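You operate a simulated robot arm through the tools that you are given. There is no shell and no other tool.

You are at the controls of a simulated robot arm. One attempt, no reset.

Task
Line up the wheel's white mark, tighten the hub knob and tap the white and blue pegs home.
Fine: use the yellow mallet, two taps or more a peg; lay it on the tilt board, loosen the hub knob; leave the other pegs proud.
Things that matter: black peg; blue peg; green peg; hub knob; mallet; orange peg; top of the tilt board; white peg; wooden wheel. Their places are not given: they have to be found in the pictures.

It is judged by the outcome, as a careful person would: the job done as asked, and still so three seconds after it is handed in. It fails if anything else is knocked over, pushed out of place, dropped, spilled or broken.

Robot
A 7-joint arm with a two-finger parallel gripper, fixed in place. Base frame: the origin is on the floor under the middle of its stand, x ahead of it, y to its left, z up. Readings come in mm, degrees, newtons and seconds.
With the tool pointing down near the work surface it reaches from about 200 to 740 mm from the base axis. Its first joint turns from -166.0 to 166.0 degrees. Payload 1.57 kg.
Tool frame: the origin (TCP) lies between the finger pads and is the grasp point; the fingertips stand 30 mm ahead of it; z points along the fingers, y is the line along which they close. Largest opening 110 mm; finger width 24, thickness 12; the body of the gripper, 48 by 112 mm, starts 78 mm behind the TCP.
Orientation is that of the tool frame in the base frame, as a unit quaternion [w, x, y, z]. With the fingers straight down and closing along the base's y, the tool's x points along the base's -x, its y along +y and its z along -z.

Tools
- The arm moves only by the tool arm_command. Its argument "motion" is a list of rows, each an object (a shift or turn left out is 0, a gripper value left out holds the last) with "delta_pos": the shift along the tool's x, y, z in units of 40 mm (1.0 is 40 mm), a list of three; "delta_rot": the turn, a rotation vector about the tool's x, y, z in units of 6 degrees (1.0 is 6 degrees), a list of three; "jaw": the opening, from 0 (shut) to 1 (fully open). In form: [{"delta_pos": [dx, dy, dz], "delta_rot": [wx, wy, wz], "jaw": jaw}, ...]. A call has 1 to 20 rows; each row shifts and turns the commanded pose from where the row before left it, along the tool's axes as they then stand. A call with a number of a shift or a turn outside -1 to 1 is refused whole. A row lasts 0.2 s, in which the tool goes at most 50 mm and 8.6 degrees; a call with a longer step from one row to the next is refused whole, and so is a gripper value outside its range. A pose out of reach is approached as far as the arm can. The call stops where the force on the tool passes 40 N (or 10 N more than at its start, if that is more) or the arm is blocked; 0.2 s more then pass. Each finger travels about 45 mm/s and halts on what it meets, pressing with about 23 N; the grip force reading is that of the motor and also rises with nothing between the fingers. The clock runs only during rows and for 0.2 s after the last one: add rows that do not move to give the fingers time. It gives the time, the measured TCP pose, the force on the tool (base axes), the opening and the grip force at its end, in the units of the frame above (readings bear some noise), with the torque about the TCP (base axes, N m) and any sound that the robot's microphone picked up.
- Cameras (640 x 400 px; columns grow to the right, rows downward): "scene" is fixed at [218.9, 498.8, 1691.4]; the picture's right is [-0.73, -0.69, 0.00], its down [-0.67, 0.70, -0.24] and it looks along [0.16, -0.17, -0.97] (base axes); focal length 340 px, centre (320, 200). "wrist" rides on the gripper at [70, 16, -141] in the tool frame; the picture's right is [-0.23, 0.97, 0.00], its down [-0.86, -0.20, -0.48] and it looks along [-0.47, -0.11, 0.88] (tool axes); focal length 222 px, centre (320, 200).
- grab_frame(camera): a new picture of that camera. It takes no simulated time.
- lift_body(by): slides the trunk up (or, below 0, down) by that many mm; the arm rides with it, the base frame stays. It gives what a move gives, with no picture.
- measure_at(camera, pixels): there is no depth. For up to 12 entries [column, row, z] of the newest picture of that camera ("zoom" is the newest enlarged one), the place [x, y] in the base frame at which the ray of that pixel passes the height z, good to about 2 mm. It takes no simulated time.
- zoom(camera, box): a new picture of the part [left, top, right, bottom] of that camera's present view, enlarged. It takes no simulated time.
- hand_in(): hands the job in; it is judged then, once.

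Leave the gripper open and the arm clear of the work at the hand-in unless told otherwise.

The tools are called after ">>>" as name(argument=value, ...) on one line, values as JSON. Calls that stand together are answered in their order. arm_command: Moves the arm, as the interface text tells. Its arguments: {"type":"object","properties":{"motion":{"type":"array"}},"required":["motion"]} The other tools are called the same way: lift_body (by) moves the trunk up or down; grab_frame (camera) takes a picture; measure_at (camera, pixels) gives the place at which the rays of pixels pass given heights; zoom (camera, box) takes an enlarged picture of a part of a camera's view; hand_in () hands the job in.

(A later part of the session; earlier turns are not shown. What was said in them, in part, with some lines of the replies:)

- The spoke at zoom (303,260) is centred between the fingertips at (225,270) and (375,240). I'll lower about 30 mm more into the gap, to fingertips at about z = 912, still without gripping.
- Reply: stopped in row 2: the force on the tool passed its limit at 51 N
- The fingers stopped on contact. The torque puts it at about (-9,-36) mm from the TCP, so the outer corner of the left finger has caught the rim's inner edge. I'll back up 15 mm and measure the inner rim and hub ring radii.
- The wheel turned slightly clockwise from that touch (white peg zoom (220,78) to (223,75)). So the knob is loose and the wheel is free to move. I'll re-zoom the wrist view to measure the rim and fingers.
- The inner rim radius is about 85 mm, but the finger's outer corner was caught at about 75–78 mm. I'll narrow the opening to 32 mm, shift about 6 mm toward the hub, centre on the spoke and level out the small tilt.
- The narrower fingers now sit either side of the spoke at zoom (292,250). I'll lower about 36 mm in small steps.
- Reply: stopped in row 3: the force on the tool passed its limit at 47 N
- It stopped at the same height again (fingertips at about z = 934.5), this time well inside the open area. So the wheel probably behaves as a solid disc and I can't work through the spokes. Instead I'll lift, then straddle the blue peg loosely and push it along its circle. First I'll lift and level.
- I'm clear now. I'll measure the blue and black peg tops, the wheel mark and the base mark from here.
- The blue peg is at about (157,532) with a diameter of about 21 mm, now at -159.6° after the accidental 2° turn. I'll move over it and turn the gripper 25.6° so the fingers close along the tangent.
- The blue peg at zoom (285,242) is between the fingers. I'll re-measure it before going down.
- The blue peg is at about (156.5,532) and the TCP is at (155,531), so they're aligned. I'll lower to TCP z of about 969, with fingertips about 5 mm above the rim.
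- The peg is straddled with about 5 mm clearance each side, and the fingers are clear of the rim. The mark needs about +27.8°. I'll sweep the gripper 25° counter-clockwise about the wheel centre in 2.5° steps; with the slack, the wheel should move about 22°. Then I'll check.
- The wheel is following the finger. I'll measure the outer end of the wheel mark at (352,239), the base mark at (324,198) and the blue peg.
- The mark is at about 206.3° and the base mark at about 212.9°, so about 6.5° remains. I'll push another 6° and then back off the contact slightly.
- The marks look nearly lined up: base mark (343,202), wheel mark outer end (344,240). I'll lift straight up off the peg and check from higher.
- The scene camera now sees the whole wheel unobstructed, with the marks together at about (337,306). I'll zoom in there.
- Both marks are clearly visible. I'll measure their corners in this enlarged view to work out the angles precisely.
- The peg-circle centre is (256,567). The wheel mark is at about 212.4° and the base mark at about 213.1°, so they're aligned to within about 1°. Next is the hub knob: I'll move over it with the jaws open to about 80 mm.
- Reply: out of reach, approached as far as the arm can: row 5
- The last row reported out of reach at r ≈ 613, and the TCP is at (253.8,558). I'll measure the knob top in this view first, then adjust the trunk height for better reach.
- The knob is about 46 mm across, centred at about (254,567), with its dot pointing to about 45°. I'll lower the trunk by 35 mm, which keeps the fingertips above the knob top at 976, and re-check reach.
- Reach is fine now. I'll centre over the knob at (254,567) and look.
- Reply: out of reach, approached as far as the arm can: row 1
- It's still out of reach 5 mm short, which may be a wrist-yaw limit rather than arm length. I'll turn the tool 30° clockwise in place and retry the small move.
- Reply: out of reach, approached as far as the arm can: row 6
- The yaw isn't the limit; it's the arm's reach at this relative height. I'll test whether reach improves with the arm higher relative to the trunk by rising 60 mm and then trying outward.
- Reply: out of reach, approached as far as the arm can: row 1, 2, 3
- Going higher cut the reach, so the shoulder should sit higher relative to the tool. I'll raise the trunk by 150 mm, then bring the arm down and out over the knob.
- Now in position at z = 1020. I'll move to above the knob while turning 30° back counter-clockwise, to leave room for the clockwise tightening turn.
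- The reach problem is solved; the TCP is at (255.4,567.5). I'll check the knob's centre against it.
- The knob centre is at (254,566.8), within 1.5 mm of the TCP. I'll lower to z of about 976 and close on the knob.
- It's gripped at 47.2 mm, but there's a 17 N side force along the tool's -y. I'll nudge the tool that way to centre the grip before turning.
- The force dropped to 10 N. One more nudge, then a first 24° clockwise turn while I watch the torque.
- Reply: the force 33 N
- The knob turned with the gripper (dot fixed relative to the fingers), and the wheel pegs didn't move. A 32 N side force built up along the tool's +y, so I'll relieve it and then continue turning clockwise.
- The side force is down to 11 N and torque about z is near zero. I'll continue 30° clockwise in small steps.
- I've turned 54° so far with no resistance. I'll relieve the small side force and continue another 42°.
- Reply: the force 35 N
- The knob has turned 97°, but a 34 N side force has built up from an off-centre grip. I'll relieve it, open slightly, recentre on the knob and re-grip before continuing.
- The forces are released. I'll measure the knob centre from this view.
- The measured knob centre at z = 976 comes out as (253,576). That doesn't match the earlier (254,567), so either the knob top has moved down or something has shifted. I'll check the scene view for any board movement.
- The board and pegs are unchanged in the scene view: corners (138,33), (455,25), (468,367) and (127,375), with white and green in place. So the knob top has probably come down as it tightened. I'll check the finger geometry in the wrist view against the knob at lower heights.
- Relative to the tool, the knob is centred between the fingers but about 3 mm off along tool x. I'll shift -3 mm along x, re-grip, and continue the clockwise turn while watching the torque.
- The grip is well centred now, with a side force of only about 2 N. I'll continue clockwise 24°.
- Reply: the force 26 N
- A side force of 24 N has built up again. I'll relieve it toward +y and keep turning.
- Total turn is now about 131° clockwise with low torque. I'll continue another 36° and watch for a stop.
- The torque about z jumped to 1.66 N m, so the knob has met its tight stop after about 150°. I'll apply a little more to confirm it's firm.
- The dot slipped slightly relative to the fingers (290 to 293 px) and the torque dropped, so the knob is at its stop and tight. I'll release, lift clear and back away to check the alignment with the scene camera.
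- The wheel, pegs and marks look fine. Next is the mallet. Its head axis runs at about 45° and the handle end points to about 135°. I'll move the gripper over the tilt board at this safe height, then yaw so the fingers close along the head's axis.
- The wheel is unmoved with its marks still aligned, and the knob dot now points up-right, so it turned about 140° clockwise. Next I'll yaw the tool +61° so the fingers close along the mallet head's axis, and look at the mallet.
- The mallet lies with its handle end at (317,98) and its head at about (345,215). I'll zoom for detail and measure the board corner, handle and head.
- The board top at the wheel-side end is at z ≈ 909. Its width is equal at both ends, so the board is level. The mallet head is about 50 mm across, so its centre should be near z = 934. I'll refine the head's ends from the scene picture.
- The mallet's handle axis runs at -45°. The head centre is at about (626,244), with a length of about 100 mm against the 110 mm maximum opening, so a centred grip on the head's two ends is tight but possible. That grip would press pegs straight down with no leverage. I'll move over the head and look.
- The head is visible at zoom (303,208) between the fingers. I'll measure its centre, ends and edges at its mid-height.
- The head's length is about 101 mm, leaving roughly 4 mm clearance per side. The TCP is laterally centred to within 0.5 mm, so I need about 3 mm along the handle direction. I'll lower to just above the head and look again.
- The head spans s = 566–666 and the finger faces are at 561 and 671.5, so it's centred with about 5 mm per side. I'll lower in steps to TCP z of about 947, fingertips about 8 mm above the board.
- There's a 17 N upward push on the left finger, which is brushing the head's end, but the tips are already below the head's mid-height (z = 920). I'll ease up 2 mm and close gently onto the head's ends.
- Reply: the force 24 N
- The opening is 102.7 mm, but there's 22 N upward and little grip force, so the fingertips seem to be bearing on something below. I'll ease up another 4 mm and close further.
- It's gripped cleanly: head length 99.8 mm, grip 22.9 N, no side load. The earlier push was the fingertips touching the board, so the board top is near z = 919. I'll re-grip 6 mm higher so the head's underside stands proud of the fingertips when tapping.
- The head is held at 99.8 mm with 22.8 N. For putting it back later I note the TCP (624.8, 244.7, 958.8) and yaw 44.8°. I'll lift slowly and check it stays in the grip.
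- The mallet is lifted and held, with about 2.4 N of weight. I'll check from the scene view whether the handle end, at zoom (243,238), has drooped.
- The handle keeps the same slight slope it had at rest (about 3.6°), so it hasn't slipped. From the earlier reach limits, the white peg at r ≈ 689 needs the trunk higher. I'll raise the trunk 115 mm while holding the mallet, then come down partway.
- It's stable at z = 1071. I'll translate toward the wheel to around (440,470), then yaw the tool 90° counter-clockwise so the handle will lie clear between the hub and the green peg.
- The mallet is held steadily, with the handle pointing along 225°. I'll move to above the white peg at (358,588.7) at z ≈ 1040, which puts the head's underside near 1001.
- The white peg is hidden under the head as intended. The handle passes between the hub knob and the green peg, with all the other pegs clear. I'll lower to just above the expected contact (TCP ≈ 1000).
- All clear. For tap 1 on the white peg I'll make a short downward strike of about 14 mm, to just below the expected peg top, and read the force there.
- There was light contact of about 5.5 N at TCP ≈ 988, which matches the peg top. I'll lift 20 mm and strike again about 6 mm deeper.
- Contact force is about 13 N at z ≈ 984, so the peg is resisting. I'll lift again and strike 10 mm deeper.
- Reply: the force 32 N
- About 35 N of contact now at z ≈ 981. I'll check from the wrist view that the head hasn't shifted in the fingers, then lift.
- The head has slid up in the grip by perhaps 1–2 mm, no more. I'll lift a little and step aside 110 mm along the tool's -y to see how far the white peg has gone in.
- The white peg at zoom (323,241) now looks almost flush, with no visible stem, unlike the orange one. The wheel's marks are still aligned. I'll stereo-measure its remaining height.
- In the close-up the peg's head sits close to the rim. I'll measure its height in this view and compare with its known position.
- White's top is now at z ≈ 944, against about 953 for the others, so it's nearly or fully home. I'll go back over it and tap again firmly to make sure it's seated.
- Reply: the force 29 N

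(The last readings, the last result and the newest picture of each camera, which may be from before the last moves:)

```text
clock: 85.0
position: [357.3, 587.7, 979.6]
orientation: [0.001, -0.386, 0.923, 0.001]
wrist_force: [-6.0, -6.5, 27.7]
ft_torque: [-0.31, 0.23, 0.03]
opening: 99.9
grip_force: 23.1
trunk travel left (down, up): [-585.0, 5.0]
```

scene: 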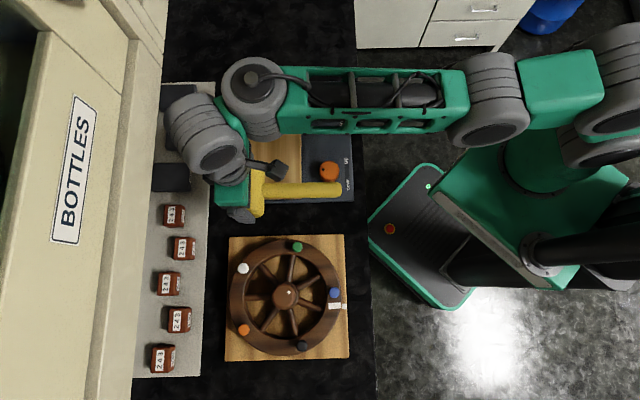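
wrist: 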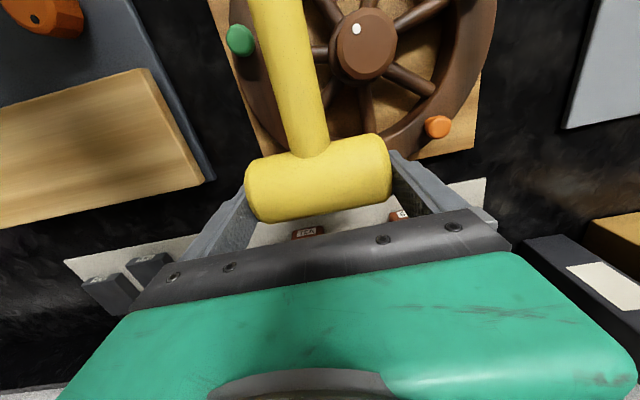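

It held at 979.6 under about 31 N, hardly moving from the previous 980.7. I'll give it one more lift and slightly harder tap to confirm it's bottomed.

>>> arm_command(motion=[{"delta_pos": [0, 0, -0.6]}, {}, {"delta_pos": [0, 0, 0.6]}, {"delta_pos": [0, 0, 0.1]}])

>>> arm_command(motion=[{"delta_pos": [0, 0, -0.6]}, {"delta_pos": [0, 0, -0.9]}, {"delta_pos": [0, -0.7, 0]}, {"delta_pos": [0, -0.9, 0]}, {"delta_pos": [0, -0.9, 0]}, {"delta_pos": [0, -0.25, 0]}, {}])

>>> zoom(camera="wrist", box=[380, 70, 500, 160])

>>> zoom(camera="wrist", box=[160, 0, 640, 300])

```text
clock: 86.0
position: [358.2, 589.6, 971.1]
orientation: [-0.001, -0.384, 0.923, 0.0]
wrist_force: [-0.2, 3.8, 18.7]
ft_torque: [0.14, 0.04, 0.01]
opening: 100.0
grip_force: 12.5
trunk travel left (down, up): [-585.0, 5.0]
```

```text
clock: 87.6
position: [435.6, 512.4, 1026.1]
orientation: [-0.002, -0.385, 0.923, -0.001]
wrist_force: [-0.8, -0.2, -3.8]
ft_torque: [0.08, -0.09, -0.04]
opening: 99.8
grip_force: 22.8
trunk travel left (down, up): [-585.0, 5.0]
```

```text
4.44 times, centred on (440, 115) of wrist
```

zoom: 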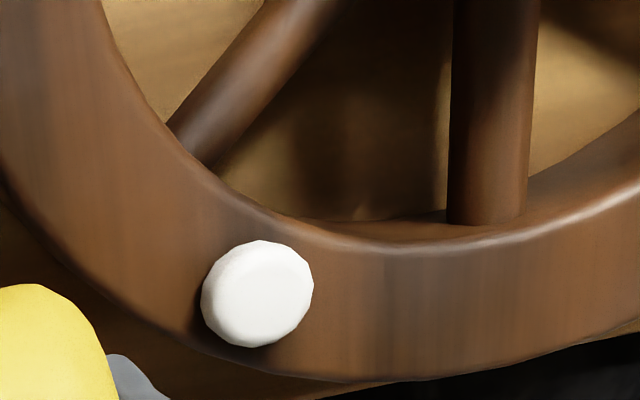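

```text
1.33 times, centred on (400, 150) of wrist
```

zoom: 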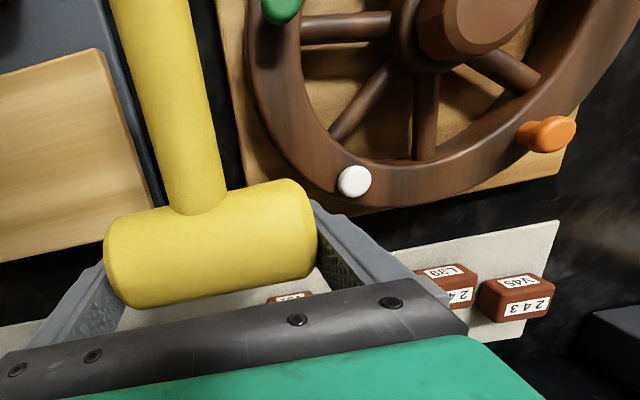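

White stayed at the same depth under a stronger push (the mallet slid up in the grip instead), so white is home. The earlier readings show it stepping down over three taps. The head now sits about 9 mm higher in the fingers, but there's still clearance for the blue peg. I'll rise to z ≈ 1060 and carry the mallet over blue at (184,491).

>>> arm_command(motion=[{"delta_pos": [0, 0, -0.85]}, {"delta_pos": [0.35, 0.3, 0]}, {"delta_pos": [0.69, 0.585, 0]}, {"delta_pos": [0.69, 0.585, 0]}, {"delta_pos": [0.69, 0.585, 0]}, {"delta_pos": [0.69, 0.585, 0]}, {"delta_pos": [0.69, 0.585, 0]}, {"delta_pos": [0.6, 0.52, 0]}, {"delta_pos": [0.4, 0.345, 0]}, {}])

>>> grab_frame(camera="wrist")

>>> zoom(camera="scene", box=[205, 215, 375, 370])

```text
clock: 89.8
position: [183.6, 492.7, 1063.5]
orientation: [-0.002, -0.385, 0.923, -0.002]
wrist_force: [0.5, 0.4, -3.0]
ft_torque: [0.07, -0.03, 0.01]
opening: 99.8
grip_force: 22.8
trunk travel left (down, up): [-585.0, 5.0]
```

```text
taken
```

wrist: 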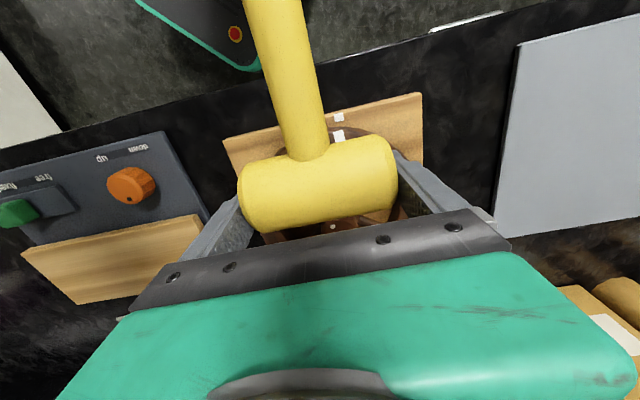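

```text
2.58 times, centred on (290, 292) of scene
```

zoom: 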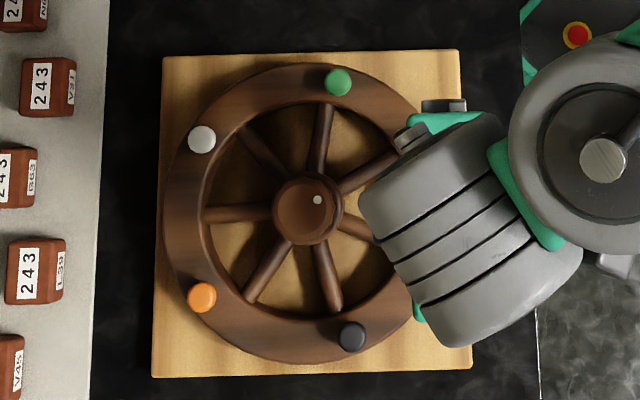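

I'm above blue, within about 2 mm of centre. I'll lower to z ≈ 1000, then approach the peg top gently.

>>> arm_command(motion=[{"delta_pos": [0.02, -0.04, 0.4]}, {"delta_pos": [0, 0, 0.6]}, {"delta_pos": [0, 0, 0.4]}, {"delta_pos": [0, 0, 0.15]}, {}])

>>> arm_command(motion=[{"delta_pos": [0, 0, 0.2]}, {"delta_pos": [0, 0, 0.1]}])

```text
clock: 91.0
position: [185.0, 490.3, 1001.8]
orientation: [-0.002, -0.385, 0.923, -0.002]
wrist_force: [-1.5, -0.2, -2.0]
ft_torque: [0.07, -0.1, -0.03]
opening: 99.7
grip_force: 23.3
trunk travel left (down, up): [-585.0, 5.0]
```

```text
clock: 91.6
position: [185.0, 488.0, 989.5]
orientation: [-0.002, -0.384, 0.923, -0.002]
wrist_force: [0.2, 0.0, -3.5]
ft_torque: [0.09, -0.04, -0.01]
opening: 100.0
grip_force: 23.2
trunk travel left (down, up): [-585.0, 5.0]
```

No contact yet at 989.5, which fits the shifted grip. For tap 1 on blue I'll lift 12 mm, then strike down to about 980.

>>> arm_command(motion=[{"delta_pos": [0, 0, -0.3]}, {"delta_pos": [0, 0, 0.53]}])

```text
clock: 92.2
position: [186.0, 486.4, 980.0]
orientation: [-0.001, -0.384, 0.923, -0.001]
wrist_force: [-0.6, 0.2, -3.8]
ft_torque: [0.08, -0.08, -0.02]
opening: 99.7
grip_force: 22.6
trunk travel left (down, up): [-585.0, 5.0]
```

Still no contact at 980. I'll continue with another strike to about 975.

>>> arm_command(motion=[{"delta_pos": [0, 0.03, -0.3]}, {}, {"delta_pos": [0, 0, 0.42]}])

```text
clock: 93.0
position: [184.5, 486.6, 975.5]
orientation: [-0.003, -0.384, 0.923, -0.001]
wrist_force: [-0.8, -1.1, 1.4]
ft_torque: [0.06, -0.02, -0.02]
opening: 99.7
grip_force: 23.1
trunk travel left (down, up): [-585.0, 5.0]
```

Light contact of about 4.5 N at TCP ≈ 976. The fingertips are now about 6 mm lower than the head's underside but still clear of the rim. I'll nudge 3 mm toward +y and tap again about 5 mm deeper with modest force.

>>> arm_command(motion=[{"delta_pos": [-0.05, 0.05, -0.35]}, {}, {"delta_pos": [0, 0, 0.46]}])

```text
clock: 93.8
position: [183.2, 491.0, 971.5]
orientation: [-0.001, -0.384, 0.923, 0.0]
wrist_force: [0.3, -4.4, 8.4]
ft_torque: [-0.13, -0.02, 0.03]
opening: 99.5
grip_force: 23.5
trunk travel left (down, up): [-585.0, 5.0]
```

Contact of about 12 N at 971.5, so the peg is going down in steps. Next tap is about 3.5 mm deeper.

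>>> arm_command(motion=[{"delta_pos": [0, 0, -0.35]}, {}, {"delta_pos": [0, 0, 0.44]}])

```text
clock: 94.6
position: [183.6, 492.2, 971.4]
orientation: [0.001, -0.384, 0.923, 0.001]
wrist_force: [-3.1, -8.9, 26.6]
ft_torque: [-0.38, 0.13, 0.05]
opening: 100.0
grip_force: 22.8
trunk travel left (down, up): [-585.0, 5.0]
```

It's now firm: 30 N at the same 971.4. I'll lift and step aside along the tool's -y to look at the blue peg.

>>> arm_command(motion=[{"delta_pos": [0, 0, -0.6]}, {"delta_pos": [0, 0, -0.9]}, {"delta_pos": [0, -0.7, 0]}, {"delta_pos": [0, -0.9, 0]}, {"delta_pos": [0, -0.9, 0]}, {"delta_pos": [0, -0.25, 0]}, {}])

>>> zoom(camera="wrist", box=[340, 30, 580, 200])

>>> zoom(camera="scene", box=[215, 225, 375, 370])

```text
clock: 96.2
position: [262.7, 416.0, 1029.0]
orientation: [-0.002, -0.384, 0.923, -0.002]
wrist_force: [-0.5, 0.1, -2.5]
ft_torque: [0.05, -0.06, -0.02]
opening: 99.8
grip_force: 22.8
trunk travel left (down, up): [-585.0, 5.0]
```

```text
2.35 times, centred on (460, 115) of wrist
```

zoom: 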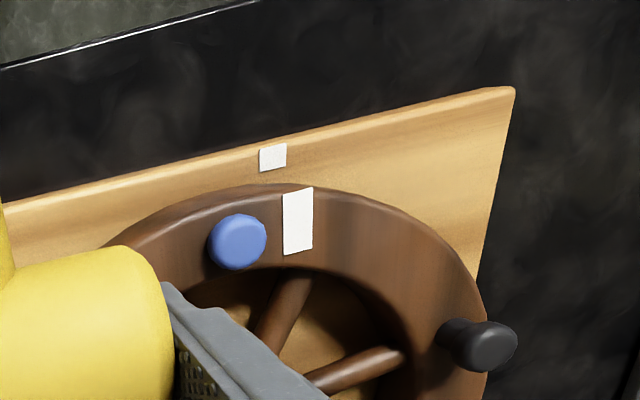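

```text
2.76 times, centred on (295, 298) of scene
```

zoom: 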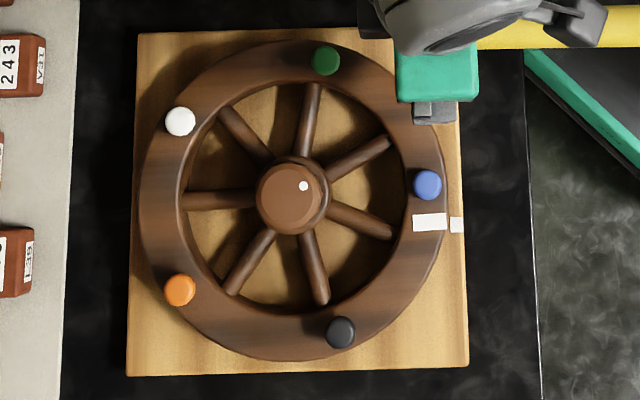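

Blue now shows no stem, while black still stands proud, and the marks are unchanged. I'll zoom closer and measure blue's height to confirm it's fully home.

>>> zoom(camera="wrist", box=[390, 90, 490, 165])

>>> measure_at(camera="zoom", pixels=[[180, 220, 935], [180, 220, 940], [180, 220, 945], [180, 220, 950], [180, 220, 955]])

```text
5.33 times, centred on (440, 128) of wrist
```

zoom: 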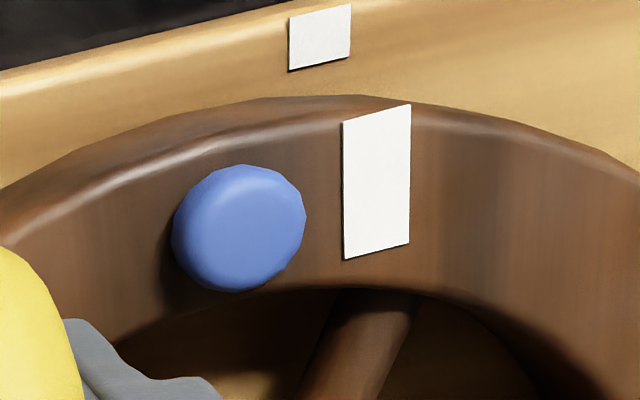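

```text
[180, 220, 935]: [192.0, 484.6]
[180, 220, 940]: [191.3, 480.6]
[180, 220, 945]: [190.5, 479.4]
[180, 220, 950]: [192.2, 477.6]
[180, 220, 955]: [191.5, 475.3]
```

I'll measure at the actual blue top-face centre, (247,228).

>>> measure_at(camera="zoom", pixels=[[247, 230, 935], [247, 230, 940], [247, 230, 945], [247, 230, 950], [247, 230, 955], [376, 182, 935], [319, 38, 905], [376, 110, 935], [377, 252, 935]])

```text
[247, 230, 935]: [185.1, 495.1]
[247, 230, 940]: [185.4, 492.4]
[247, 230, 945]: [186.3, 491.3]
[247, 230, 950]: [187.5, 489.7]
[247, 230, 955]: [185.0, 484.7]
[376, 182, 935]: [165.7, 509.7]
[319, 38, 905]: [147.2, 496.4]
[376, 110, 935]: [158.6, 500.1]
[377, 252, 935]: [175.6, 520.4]
```

Blue's top is at z ≈ 944 like white's, but from this steep angle I can't rule out a small gap under the heads. I'll move sideways to (350,360) to get a flatter view of blue and compare it with the proud pegs.

>>> arm_command(motion=[{"delta_pos": [-0.18, -0.85, 0]}, {"delta_pos": [-0.18, -0.85, 0.2]}, {"delta_pos": [-0.18, -0.84, 0.2]}, {}])

>>> grab_frame(camera="wrist")

>>> zoom(camera="wrist", box=[440, 20, 640, 160])

```text
clock: 97.2
position: [351.7, 361.6, 1011.4]
orientation: [-0.003, -0.385, 0.923, -0.001]
wrist_force: [0.0, -0.8, -3.8]
ft_torque: [0.08, -0.09, 0.0]
opening: 100.0
grip_force: 22.6
trunk travel left (down, up): [-585.0, 5.0]
```

```text
taken
```

wrist: 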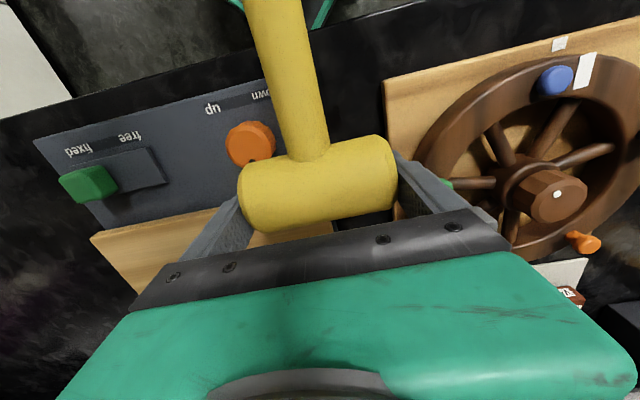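

```text
2.86 times, centred on (540, 90) of wrist
```

zoom: 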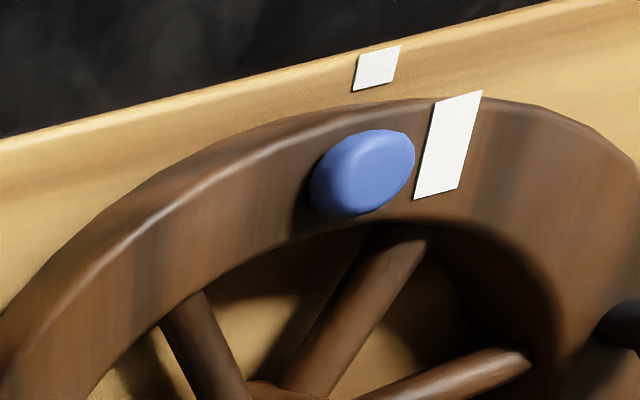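

From this flatter angle blue's head sits directly on the rim with no stem showing. Its visible height of about 9–10 mm matches a top at 944 with the head seated on the rim at 934.5. Both pegs are home. Next I'll raise the mallet and rotate the tool back 90° so it can be laid lengthwise on the tilt board.

>>> arm_command(motion=[{"delta_pos": [0, 0, -0.4]}, {"delta_pos": [0, 0, -0.6]}, {"delta_pos": [0, 0, -0.4]}, {}])

>>> arm_command(motion=[{"delta_rot": [0, 0, 0.4]}, {"delta_rot": [0, 0, 0.8]}, {"delta_rot": [0, 0, 0.85]}, {"delta_rot": [0, 0, 0.85]}, {"delta_rot": [0, 0, 0.85]}, {"delta_rot": [0, 0, 0.85]}, {"delta_rot": [0, 0, 0.85]}, {"delta_rot": [0, 0, 0.85]}, {"delta_rot": [0, 0, 0.85]}, {"delta_rot": [0, 0, 0.85]}, {"delta_rot": [0, 0, 0.85]}, {"delta_rot": [0, 0, 0.85]}, {"delta_rot": [0, 0, 0.85]}, {"delta_rot": [0, 0, 0.85]}, {"delta_rot": [0, 0, 0.85]}, {"delta_rot": [0, 0, 0.85]}, {"delta_rot": [0, 0, 0.85]}, {"delta_rot": [0, 0, 0.85]}, {"delta_rot": [0, 0, 0.25]}, {}])

```text
clock: 98.2
position: [350.4, 359.1, 1067.0]
orientation: [-0.001, -0.384, 0.923, -0.003]
wrist_force: [-0.1, 0.5, -3.3]
ft_torque: [0.08, -0.1, -0.03]
opening: 99.8
grip_force: 22.9
trunk travel left (down, up): [-585.0, 5.0]
```

```text
clock: 102.4
position: [351.0, 357.6, 1069.0]
orientation: [0.0, 0.383, 0.924, -0.003]
wrist_force: [-0.5, -0.1, -3.8]
ft_torque: [-0.1, -0.06, -0.03]
opening: 99.3
grip_force: 23.4
trunk travel left (down, up): [-585.0, 5.0]
```

The rotation is complete. I'll carry the mallet to above its original spot on the tilt board, (625,245).

>>> arm_command(motion=[{"delta_pos": [-0.4, 0.167, 0]}, {"delta_pos": [-0.75, 0.313, 0]}, {"delta_pos": [-0.8, 0.334, 0]}, {"delta_pos": [-0.8, 0.334, 0]}, {"delta_pos": [-0.8, 0.334, 0]}, {"delta_pos": [-0.8, 0.334, 0]}, {"delta_pos": [-0.8, 0.334, 0]}, {"delta_pos": [-0.75, 0.313, 0]}, {"delta_pos": [-0.6, 0.25, 0]}, {"delta_pos": [-0.33, 0.137, 0]}, {}])

>>> grab_frame(camera="wrist")

>>> zoom(camera="scene", box=[225, 40, 375, 215])

```text
clock: 104.8
position: [624.9, 243.9, 1068.3]
orientation: [0.0, 0.384, 0.924, -0.003]
wrist_force: [-1.0, 0.2, -2.8]
ft_torque: [-0.07, -0.06, 0.02]
opening: 99.9
grip_force: 22.7
trunk travel left (down, up): [-585.0, 5.0]
```

```text
taken
```

wrist: 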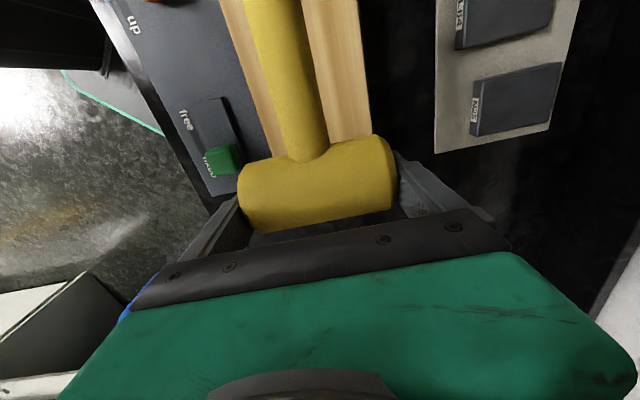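

```text
2.29 times, centred on (300, 128) of scene
```

zoom: 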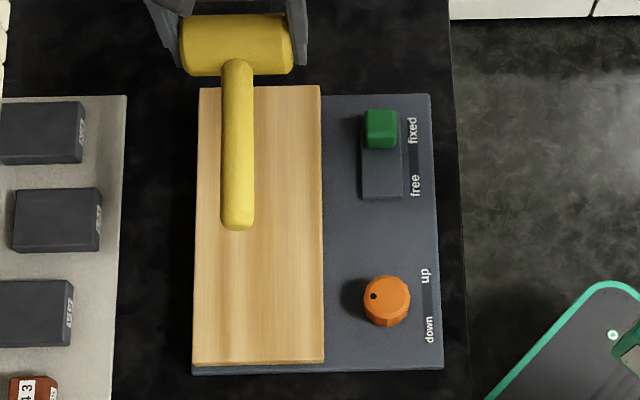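

I'm over the original spot, and the tilt board and its controls are unchanged. I'll lower to TCP ≈ 955 with the fingertips just above the board.

>>> arm_command(motion=[{"delta_pos": [0, 0, 0.5]}, {"delta_pos": [0, 0, 0.7]}, {"delta_pos": [0, 0, 0.7]}, {"delta_pos": [0, 0, 0.5]}, {"delta_pos": [0, 0, 0.3]}, {"delta_pos": [0, 0, 0.13]}, {}])

>>> zoom(camera="wrist", box=[130, 20, 530, 270])

```text
clock: 106.4
position: [624.6, 245.7, 954.5]
orientation: [-0.001, 0.383, 0.924, -0.003]
wrist_force: [-0.5, -0.2, -2.7]
ft_torque: [-0.07, -0.05, -0.03]
opening: 99.9
grip_force: 23.4
trunk travel left (down, up): [-585.0, 5.0]
```

```text
1.60 times, centred on (330, 145) of wrist
```

zoom: 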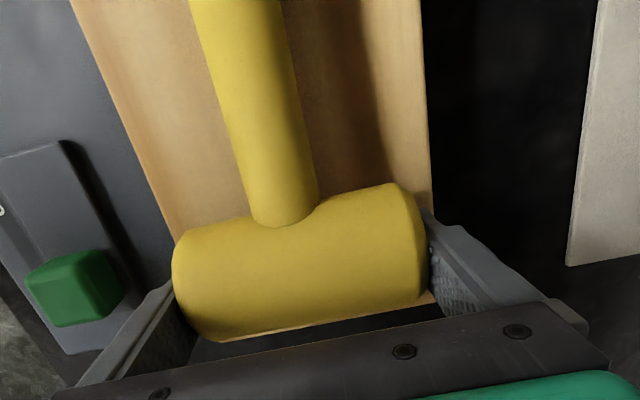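

No contact yet. I'll creep down 3 mm more until the fingertips almost touch the board.

>>> arm_command(motion=[{"delta_pos": [0, 0, 0.05]}, {"delta_pos": [0, 0, 0.04]}, {}])

```text
clock: 107.2
position: [623.6, 244.5, 951.4]
orientation: [-0.002, 0.384, 0.924, -0.003]
wrist_force: [0.1, 0.4, -2.7]
ft_torque: [-0.09, -0.07, 0.01]
opening: 99.8
grip_force: 23.1
trunk travel left (down, up): [-585.0, 5.0]
```

The fingertips are about 1–2 mm above the board. I'll loosen the grip gradually so the head slides gently the last few millimetres onto the board.

>>> arm_command(motion=[{"jaw": 0.8}, {"jaw": 0.86}, {"jaw": 0.89}, {"jaw": 0.9}, {"jaw": 0.905}, {"jaw": 0.91}, {"jaw": 0.915}, {"jaw": 0.92}, {}])

>>> zoom(camera="wrist", box=[130, 20, 530, 270])

```text
clock: 109.2
position: [623.2, 244.3, 951.5]
orientation: [0.0, 0.384, 0.924, -0.003]
wrist_force: [-0.3, -0.1, 0.0]
ft_torque: [0.03, -0.04, -0.01]
opening: 101.2
grip_force: 0.1
trunk travel left (down, up): [-585.0, 5.0]
```

```text
1.60 times, centred on (330, 145) of wrist
```

zoom: 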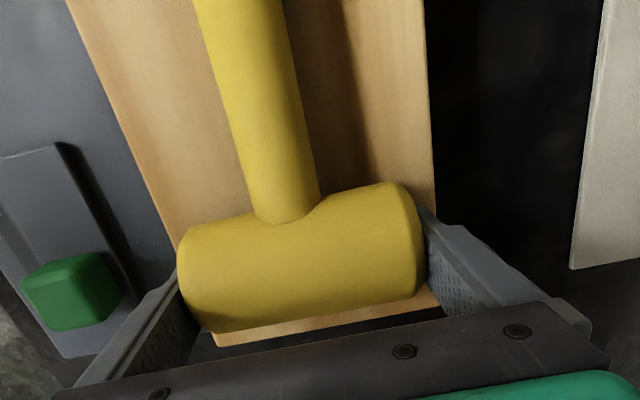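

The mallet is resting on the board and the weight is off the tool. I'll open fully and lift straight up slowly.

>>> arm_command(motion=[{"jaw": 0.96}, {"jaw": 1}, {}, {}, {"delta_pos": [0, 0, -0.2]}, {"delta_pos": [0, 0, -0.3]}, {"delta_pos": [0, 0, -0.5]}, {"delta_pos": [0, 0, -0.8]}, {"delta_pos": [0, 0, -0.8]}, {}])

>>> grab_frame(camera="wrist")

>>> zoom(camera="scene", box=[225, 40, 375, 215])

```text
clock: 111.4
position: [622.9, 246.8, 1053.3]
orientation: [0.0, 0.383, 0.924, -0.002]
wrist_force: [0.8, 0.2, 0.3]
ft_torque: [-0.01, 0.02, 0.01]
opening: 110.0
grip_force: 0.1
trunk travel left (down, up): [-585.0, 5.0]
```

```text
taken
```

wrist: 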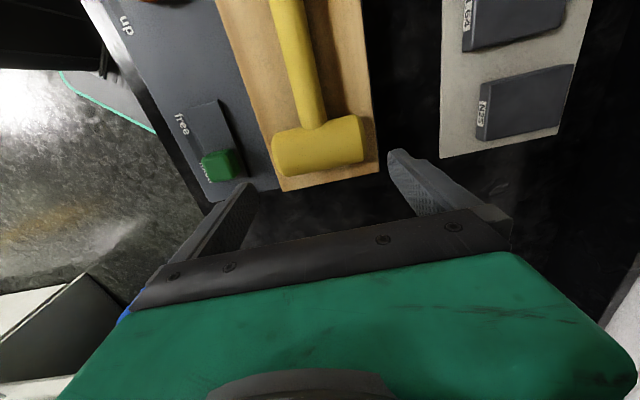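

```text
2.29 times, centred on (300, 128) of scene
```

zoom: 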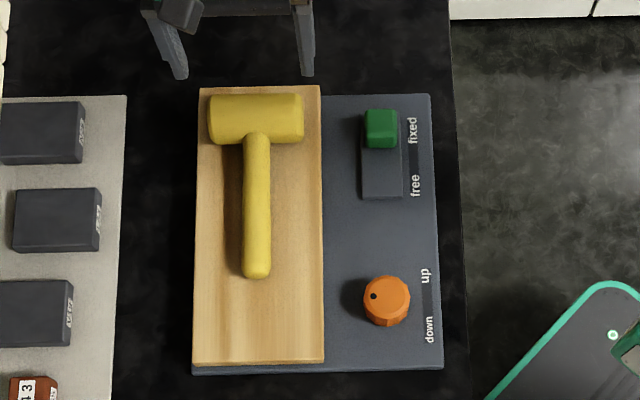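

The mallet lies stably on the tilt board and all the controls are untouched. Next I'll move to above the hub knob at this height, to loosen it.

>>> arm_command(motion=[{"delta_pos": [0.5, -0.03, -0.3]}, {"delta_pos": [0.95, -0.063, 0]}, {"delta_pos": [0.95, -0.063, 0]}, {"delta_pos": [0.95, -0.063, 0]}, {"delta_pos": [0.95, -0.063, 0]}, {"delta_pos": [0.95, -0.063, 0]}, {"delta_pos": [0.95, -0.063, 0]}, {"delta_pos": [0.95, -0.063, 0]}, {"delta_pos": [0.95, -0.063, 0]}, {"delta_pos": [0.95, -0.063, 0]}, {"delta_pos": [0.95, -0.063, 0]}, {"delta_pos": [0.95, -0.063, 0]}, {"delta_pos": [0.95, -0.063, 0]}, {"delta_pos": [0.3, -0.02, 0]}, {}])

>>> arm_command(motion=[{"delta_rot": [0, 0, 0.97], "jaw": 0.8}, {"delta_rot": [0, 0, 0.97]}, {"delta_rot": [0, 0, 0.97]}, {"delta_rot": [0, 0, 0.97]}, {"delta_rot": [0, 0, 0.97]}, {"delta_rot": [0, 0, 0.97]}, {"delta_rot": [0, 0, 0.97]}, {"delta_rot": [0, 0, 0.97]}, {"delta_rot": [0, 0, 0.97]}, {"delta_rot": [0, 0, 0.97]}, {}])

>>> zoom(camera="wrist", box=[160, 20, 520, 245])

```text
clock: 114.6
position: [256.4, 568.3, 1066.0]
orientation: [0.0, 0.384, 0.923, -0.003]
wrist_force: [0.5, -0.9, -0.3]
ft_torque: [0.0, -0.02, 0.0]
opening: 109.8
grip_force: 0.0
trunk travel left (down, up): [-585.0, 5.0]
```

```text
clock: 117.0
position: [260.1, 577.2, 1066.6]
orientation: [0.002, 0.772, 0.635, -0.002]
wrist_force: [0.7, -0.1, -0.2]
ft_torque: [0.0, 0.0, -0.01]
opening: 88.0
grip_force: 0.1
out of reach, approached as far as the arm can: row 10
trunk travel left (down, up): [-585.0, 5.0]
```

```text
1.78 times, centred on (340, 132) of wrist
```

zoom: 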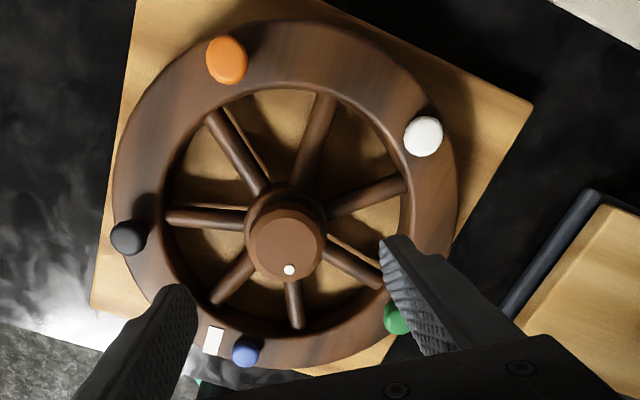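

The last bit of yaw was out of reach at this trunk height. I'll raise the arm 60 mm and lower the trunk 115 mm, back to the height where this yaw worked before.

>>> arm_command(motion=[{"delta_pos": [0, 0, -0.5]}, {"delta_pos": [0, 0, -0.5]}, {"delta_pos": [0, 0, -0.5]}, {}])

>>> lift_body(by=-110)

>>> zoom(camera="wrist", box=[160, 20, 520, 245])

```text
clock: 118.0
position: [257.0, 567.2, 1125.8]
orientation: [0.001, 0.784, 0.621, -0.003]
wrist_force: [0.3, 0.4, 0.5]
ft_torque: [-0.03, 0.01, -0.02]
opening: 88.1
grip_force: 0.0
trunk travel left (down, up): [-585.0, 5.0]
```

```text
clock: 119.4
position: [254.7, 566.4, 1016.3]
orientation: [0.001, 0.784, 0.62, -0.002]
wrist_force: [-0.3, -0.7, -0.1]
ft_torque: [0.01, 0.03, 0.03]
opening: 88.3
grip_force: 0.1
trunk travel left (down, up): [-475.0, 115.0]
```

```text
1.78 times, centred on (340, 132) of wrist
```

zoom: 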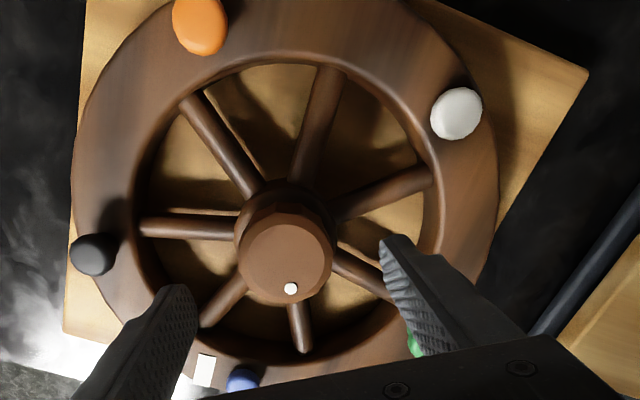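

The yaw is now -13.2°, matching the knob's facets. I'll measure the knob centre from here.

>>> measure_at(camera="zoom", pixels=[[238, 262, 970], [332, 259, 970], [284, 215, 970], [286, 306, 970], [291, 289, 970], [285, 260, 965], [285, 260, 976]])

```text
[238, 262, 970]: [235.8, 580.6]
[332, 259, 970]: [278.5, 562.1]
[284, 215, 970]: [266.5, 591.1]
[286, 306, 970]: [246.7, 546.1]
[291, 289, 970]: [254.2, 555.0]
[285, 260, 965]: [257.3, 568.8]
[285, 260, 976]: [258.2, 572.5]
```

The knob centre is at about (257,570) relative to the tool's readings, consistent with the best-centred grip earlier. I'll shift there, lower to z ≈ 976 and grip.

>>> arm_command(motion=[{"delta_pos": [0.1, 0.035, 0]}, {"delta_pos": [0, 0, 0.5]}, {"delta_pos": [0, 0, 0.5]}, {}, {"jaw": 0.6}, {"jaw": 0.45}, {"jaw": 0.3}, {}, {}, {}])

>>> zoom(camera="wrist", box=[160, 20, 520, 245])

```text
clock: 121.6
position: [257.8, 569.8, 976.2]
orientation: [0.002, 0.784, 0.62, -0.003]
wrist_force: [4.7, -0.6, -0.9]
ft_torque: [-0.15, -0.89, -0.02]
opening: 47.6
grip_force: 44.9
trunk travel left (down, up): [-475.0, 115.0]
```

```text
1.78 times, centred on (340, 132) of wrist
```

zoom: 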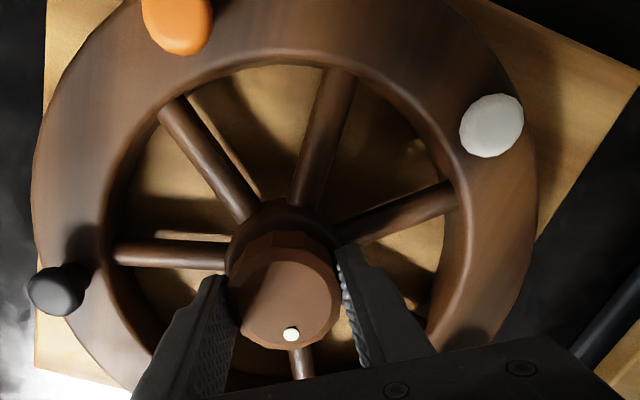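

It's well centred, with under 5 N side force. I'll turn counter-clockwise 24° to start loosening.

>>> arm_command(motion=[{"delta_rot": [0, 0, -0.5]}, {"delta_rot": [0, 0, -0.5]}, {"delta_rot": [0, 0, -0.5]}, {"delta_rot": [0, 0, -0.5]}, {"delta_rot": [0, 0, -0.5]}, {"delta_rot": [0, 0, -0.5]}, {"delta_rot": [0, 0, -0.5]}, {"delta_rot": [0, 0, -0.5]}, {}])

>>> zoom(camera="wrist", box=[160, 20, 520, 245])

```text
clock: 123.6
position: [258.0, 569.3, 975.6]
orientation: [0.0, 0.637, 0.771, -0.002]
wrist_force: [-1.5, -7.3, -3.5]
ft_torque: [-0.03, -0.8, 0.02]
opening: 47.8
grip_force: 45.4
trunk travel left (down, up): [-475.0, 115.0]
```

```text
1.78 times, centred on (340, 132) of wrist
```

zoom: 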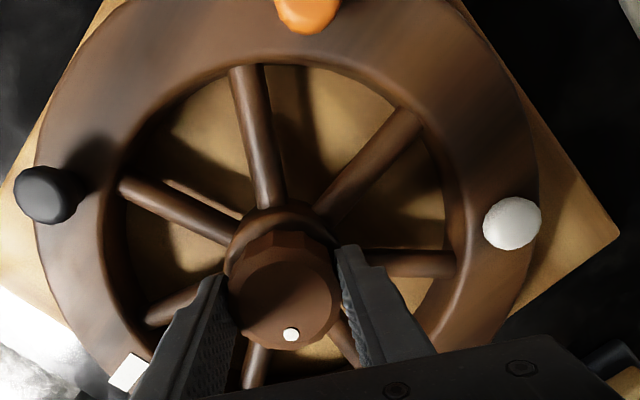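

The knob is turning freely with the gripper. I'll continue counter-clockwise 48°.

>>> arm_command(motion=[{"delta_rot": [0, 0, -0.5]}, {"delta_rot": [0, 0, -0.5]}, {"delta_rot": [0, 0, -0.5]}, {"delta_rot": [0, 0, -0.5]}, {"delta_rot": [0, 0, -0.5]}, {"delta_rot": [0, 0, -0.5]}, {"delta_rot": [0, 0, -0.5]}, {"delta_rot": [0, 0, -0.5]}, {}])

```text
clock: 125.6
position: [258.4, 569.5, 976.2]
orientation: [0.0, 0.464, 0.886, -0.004]
wrist_force: [-11.8, -10.6, -7.2]
ft_torque: [0.28, -0.55, -0.01]
opening: 47.7
grip_force: 45.5
trunk travel left (down, up): [-475.0, 115.0]
```

I've turned 48° so far, with a side force of about 16 N. I'll relieve it and continue.

>>> arm_command(motion=[{"delta_pos": [-0.005, -0.04, 0]}, {"delta_rot": [0, 0, -0.5]}, {"delta_rot": [0, 0, -0.5]}, {"delta_rot": [0, 0, -0.5]}, {"delta_rot": [0, 0, -0.5]}, {"delta_rot": [0, 0, -0.5]}, {"delta_rot": [0, 0, -0.5]}, {"delta_rot": [0, 0, -0.5]}, {"delta_rot": [0, 0, -0.5]}, {}])

```text
clock: 127.8
position: [257.8, 568.9, 976.7]
orientation: [0.0, 0.269, 0.963, -0.001]
wrist_force: [2.3, 4.2, -3.9]
ft_torque: [1.34, -0.94, 0.03]
opening: 47.7
grip_force: 45.9
trunk travel left (down, up): [-475.0, 115.0]
```

I've turned 72° with low forces. I'll continue another 36°.

>>> arm_command(motion=[{"delta_rot": [0, 0, -0.5]}, {"delta_rot": [0, 0, -0.5]}, {"delta_rot": [0, 0, -0.5]}, {"delta_rot": [0, 0, -0.5]}, {"delta_rot": [0, 0, -0.5]}, {"delta_rot": [0, 0, -0.5]}, {"delta_rot": [0, 0, -0.5]}, {"delta_rot": [0, 0, -0.5]}, {"delta_rot": [0, 0, -0.5]}, {"delta_rot": [0, 0, -0.5]}, {"delta_rot": [0, 0, -0.5]}, {"delta_rot": [0, 0, -0.5]}, {}])

>>> zoom(camera="wrist", box=[160, 20, 520, 245])

```text
clock: 130.6
position: [258.3, 569.1, 975.2]
orientation: [-0.001, -0.041, 0.999, -0.001]
wrist_force: [-0.2, 2.3, 13.8]
ft_torque: [0.62, 0.09, 0.01]
opening: 47.3
grip_force: 45.0
trunk travel left (down, up): [-475.0, 115.0]
```

```text
1.78 times, centred on (340, 132) of wrist
```

zoom: 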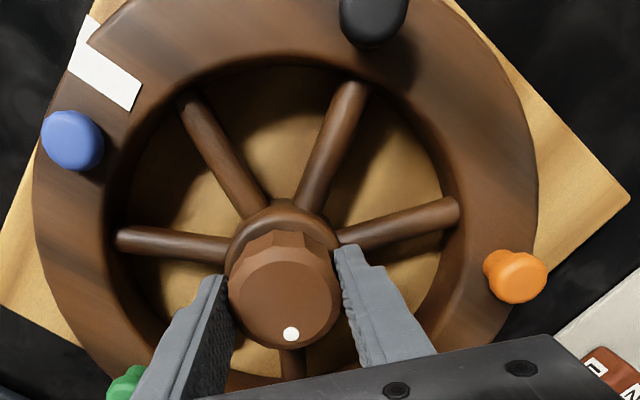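

I've turned 108° so far. The tightening was about 137° by the dot, so I'll turn another 30° to return to the original loose position, watching for a stop.

>>> arm_command(motion=[{"delta_rot": [0, 0, -0.5]}, {"delta_rot": [0, 0, -0.5]}, {"delta_rot": [0, 0, -0.5]}, {"delta_rot": [0, 0, -0.5]}, {"delta_rot": [0, 0, -0.5]}, {"delta_rot": [0, 0, -0.5]}, {"delta_rot": [0, 0, -0.5]}, {"delta_rot": [0, 0, -0.5]}, {"delta_rot": [0, 0, -0.5]}, {"delta_rot": [0, 0, -0.5]}, {}])

>>> zoom(camera="wrist", box=[160, 20, 520, 245])

```text
clock: 133.0
position: [257.7, 567.8, 974.9]
orientation: [-0.002, -0.299, 0.954, -0.001]
wrist_force: [5.8, 0.5, 10.2]
ft_torque: [0.6, -0.06, -0.01]
opening: 47.2
grip_force: 45.3
trunk travel left (down, up): [-475.0, 115.0]
```

```text
1.78 times, centred on (340, 132) of wrist
```

zoom: 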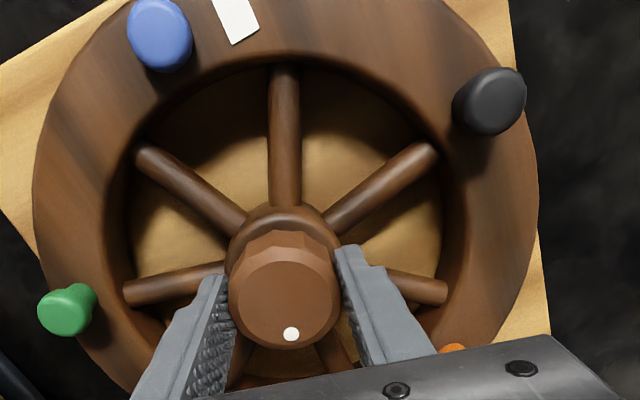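

It's back at about the original loose angle with no resistance. I'll turn 9° more for certainty, then release and lift straight up.

>>> arm_command(motion=[{"delta_rot": [0, 0, -0.5]}, {"delta_rot": [0, 0, -0.5]}, {"delta_rot": [0, 0, -0.5]}, {}])

```text
clock: 134.0
position: [257.3, 568.2, 976.1]
orientation: [-0.002, -0.373, 0.928, 0.0]
wrist_force: [4.7, -0.9, 11.4]
ft_torque: [-0.04, 0.6, 0.0]
opening: 47.6
grip_force: 45.0
trunk travel left (down, up): [-475.0, 115.0]
```

No torque, so the knob is loose. I'll ease the small vertical load, open gently and lift straight up so the now-free wheel isn't disturbed.

>>> arm_command(motion=[{"delta_pos": [0, 0, -0.03]}, {}, {"jaw": 0.5}, {"jaw": 0.6}, {"jaw": 0.7}, {}, {}, {"delta_pos": [0, 0, -0.3]}, {"delta_pos": [0, 0, -0.7]}, {"delta_pos": [0, 0, -0.9]}, {"delta_pos": [0, 0, -0.6]}, {}])

>>> zoom(camera="wrist", box=[160, 20, 520, 245])

```text
clock: 136.6
position: [256.8, 569.6, 1078.5]
orientation: [-0.002, -0.372, 0.928, -0.001]
wrist_force: [0.3, 0.6, 0.3]
ft_torque: [-0.02, 0.0, -0.02]
opening: 77.2
grip_force: 0.1
trunk travel left (down, up): [-475.0, 115.0]
```

```text
1.78 times, centred on (340, 132) of wrist
```

zoom: 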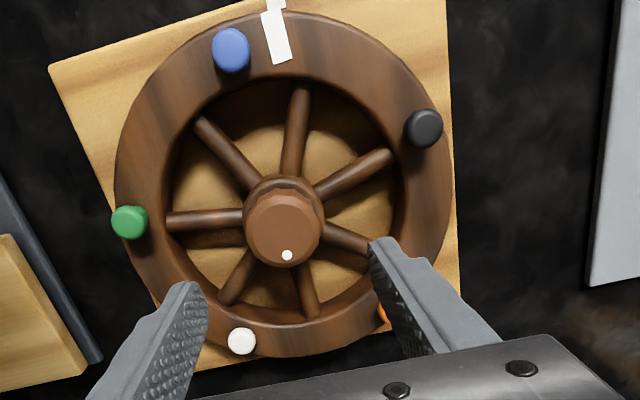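

Everything looks right from above. I'll retreat up and back toward the base, well clear, for a final check with the scene camera.

>>> arm_command(motion=[{"delta_pos": [0, 0, -0.8]}, {"delta_pos": [0.58, -0.61, -0.2]}, {"delta_pos": [0.58, -0.61, -0.2]}, {"delta_pos": [0.58, -0.61, -0.2]}, {"delta_pos": [0.58, -0.61, -0.2]}, {"delta_pos": [0.58, -0.61, 0]}, {"delta_pos": [0.58, -0.61, 0]}, {"delta_pos": [0.58, -0.61, 0]}, {"delta_pos": [0.4, -0.4, 0], "jaw": 1}, {}, {}])

>>> grab_frame(camera="scene")

>>> zoom(camera="scene", box=[215, 225, 375, 370])

>>> zoom(camera="scene", box=[305, 275, 361, 335])

```text
clock: 139.0
position: [258.1, 312.7, 1143.6]
orientation: [-0.002, -0.372, 0.928, -0.002]
wrist_force: [0.2, 0.7, -0.1]
ft_torque: [-0.01, 0.02, 0.02]
opening: 110.0
grip_force: 0.1
trunk travel left (down, up): [-475.0, 115.0]
```

```text
taken
```

scene: 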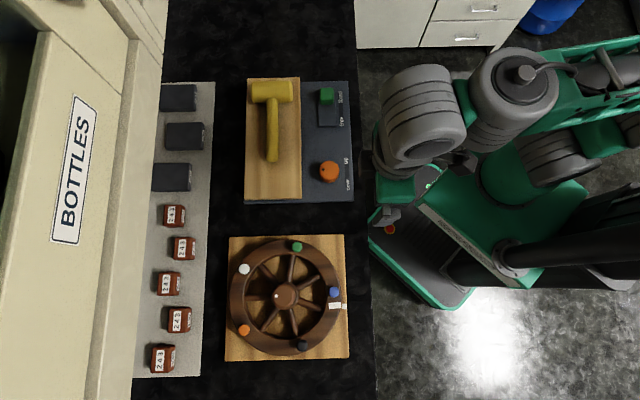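

```text
2.76 times, centred on (295, 298) of scene
```

zoom: 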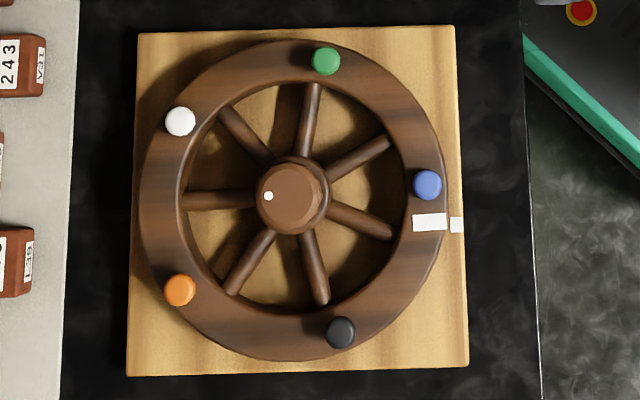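

```text
6.67 times, centred on (333, 305) of scene
```

zoom: 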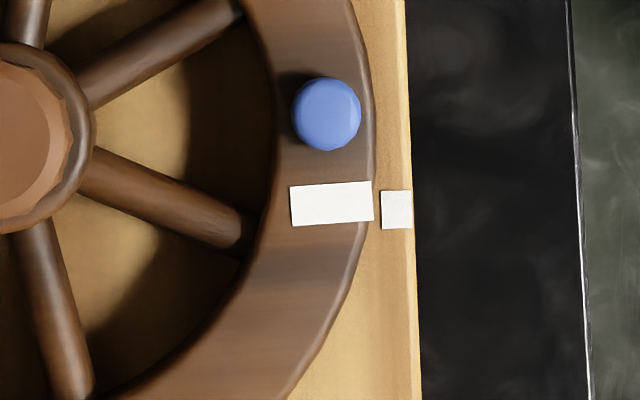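

The scene view checks out:
- The knob dot is back at its original loose position.
- The wheel mark at (332,203) and base mark at (397,210) agree to within about 0.5°.
- The mallet rests on the tilt board and the other pegs look unchanged.

As a last check that white is seated, I'll move to a flatter viewpoint over the empty counter.

>>> arm_command(motion=[{"delta_rot": [0, 0, 0.94]}, {"delta_rot": [0, 0, 0.94]}, {"delta_rot": [0, 0, 0.94]}, {"delta_rot": [0, 0, 0.94]}, {"delta_rot": [0, 0, 0.94]}, {"delta_rot": [0, 0, 0.94]}, {"delta_rot": [0, 0, 0.94]}, {"delta_rot": [0, 0, 0.94]}, {"delta_rot": [0, 0, 0.94]}, {"delta_rot": [0, 0, 0.94]}, {"delta_rot": [0, 0, 0.94]}, {"delta_pos": [-0.43, 0.93, 0]}, {"delta_pos": [-0.43, 0.93, 0.3]}, {"delta_pos": [0, 0, 1]}, {"delta_pos": [0, 0, 1]}, {"delta_pos": [0, 0, 0.5]}, {}])

>>> grab_frame(camera="wrist")

```text
clock: 142.6
position: [309.8, 371.6, 1029.3]
orientation: [-0.002, 0.159, 0.987, -0.002]
wrist_force: [0.3, -0.1, 0.6]
ft_torque: [0.03, 0.0, -0.01]
opening: 110.0
grip_force: 0.0
trunk travel left (down, up): [-475.0, 115.0]
```

```text
taken
```

wrist: 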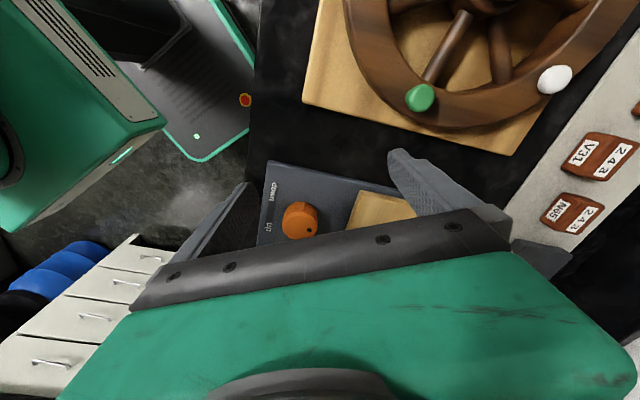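

White is visible at (555,79) and proud green at (421,98). I'll zoom in on both to compare.

>>> zoom(camera="wrist", box=[390, 30, 610, 160])

>>> zoom(camera="wrist", box=[510, 45, 600, 110])

```text
2.91 times, centred on (500, 95) of wrist
```

zoom: 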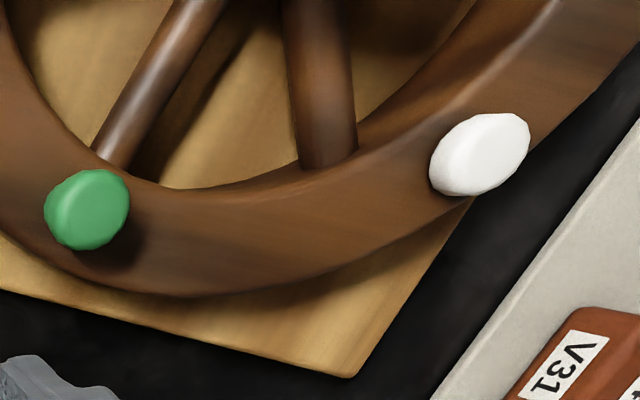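

```text
6.15 times, centred on (555, 78) of wrist
```

zoom: 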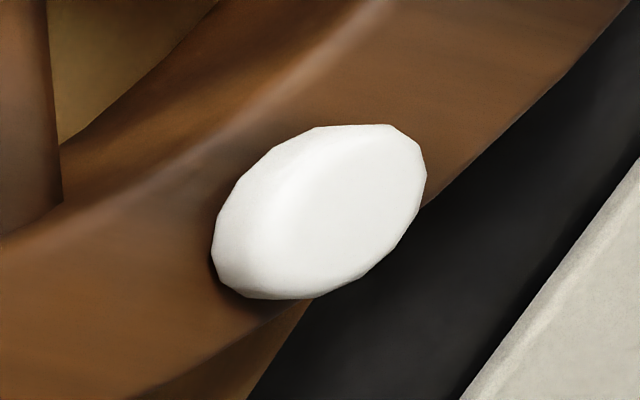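

White's head sits right down on the rim with only a thin contact shadow, while green casts an offset shadow from standing proud. I'll retreat the arm up and back, clear of the work, and take one last overview.

>>> arm_command(motion=[{"delta_pos": [0, 0, -0.8]}, {"delta_pos": [0, 0, -1]}, {"delta_pos": [0, 0, -1]}, {"delta_pos": [0.2, -0.8, -0.3]}, {"delta_pos": [0.2, -0.8, 0]}, {"delta_pos": [0.2, -0.8, 0], "jaw": 1}, {}, {}, {}, {}, {}])

>>> grab_frame(camera="scene")

>>> zoom(camera="scene", box=[215, 60, 375, 370])

>>> zoom(camera="scene", box=[305, 275, 361, 335])

```text
clock: 145.0
position: [260.8, 288.0, 1152.4]
orientation: [-0.003, 0.159, 0.987, -0.002]
wrist_force: [-0.3, 0.7, -0.6]
ft_torque: [0.03, 0.0, 0.02]
opening: 109.8
grip_force: 0.1
trunk travel left (down, up): [-475.0, 115.0]
```

```text
taken
```

scene: 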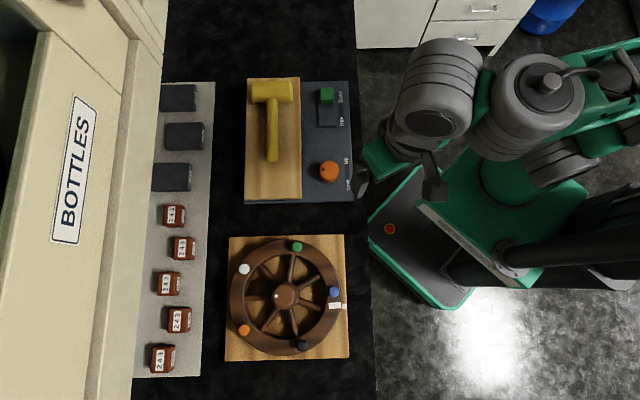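

```text
1.29 times, centred on (295, 215) of scene
```

zoom: 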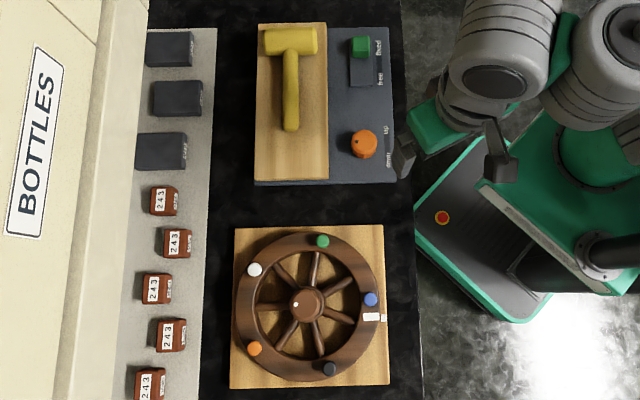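

```text
6.67 times, centred on (333, 305) of scene
```

zoom: 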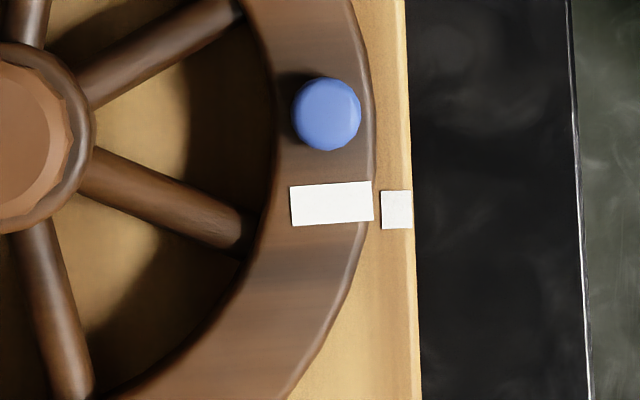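

Nothing has changed since the last check:
- **Wheel:** the marks are aligned and steady.
- **Pegs:** white and blue are home; green, orange and black are still proud.
- **Knob:** the hub knob is back at its loose position.
- **Mallet:** it rests on the tilt board, and the slider and orange knob are as they were.
- **Arm:** the gripper is open and clear of the work.

I'm handing in.

>>> hand_in()

```text
The job is handed in.
```

I finished the job and handed it in. The result of the judging hasn't come back.

- **Wheel:** the white mark lines up with the mark on the base board to within about half a degree, and it stayed there after the knob was loosened.
- **Hub knob:** I tightened it clockwise to its stop before any tapping. At the end I loosened it, and its dot is back at its starting position.
- **Pegs:** I drove the white and blue pegs home with the yellow mallet, with at least three taps each. Both heads now sit on the rim. The green, orange and black pegs still stand proud.
- **Mallet:** it is back in its original spot on the tilt board. It dropped the last few millimetres as I loosened the grip, because it had slid up in the fingers on one hard tap.
- **Other contact:** before I switched to turning the wheel by the blue peg, the fingers touched its face twice, which turned it about 2°. I corrected this when I aligned the mark. The slider and the orange up/down knob were not touched.

The gripper is open and the arm is clear of the work.
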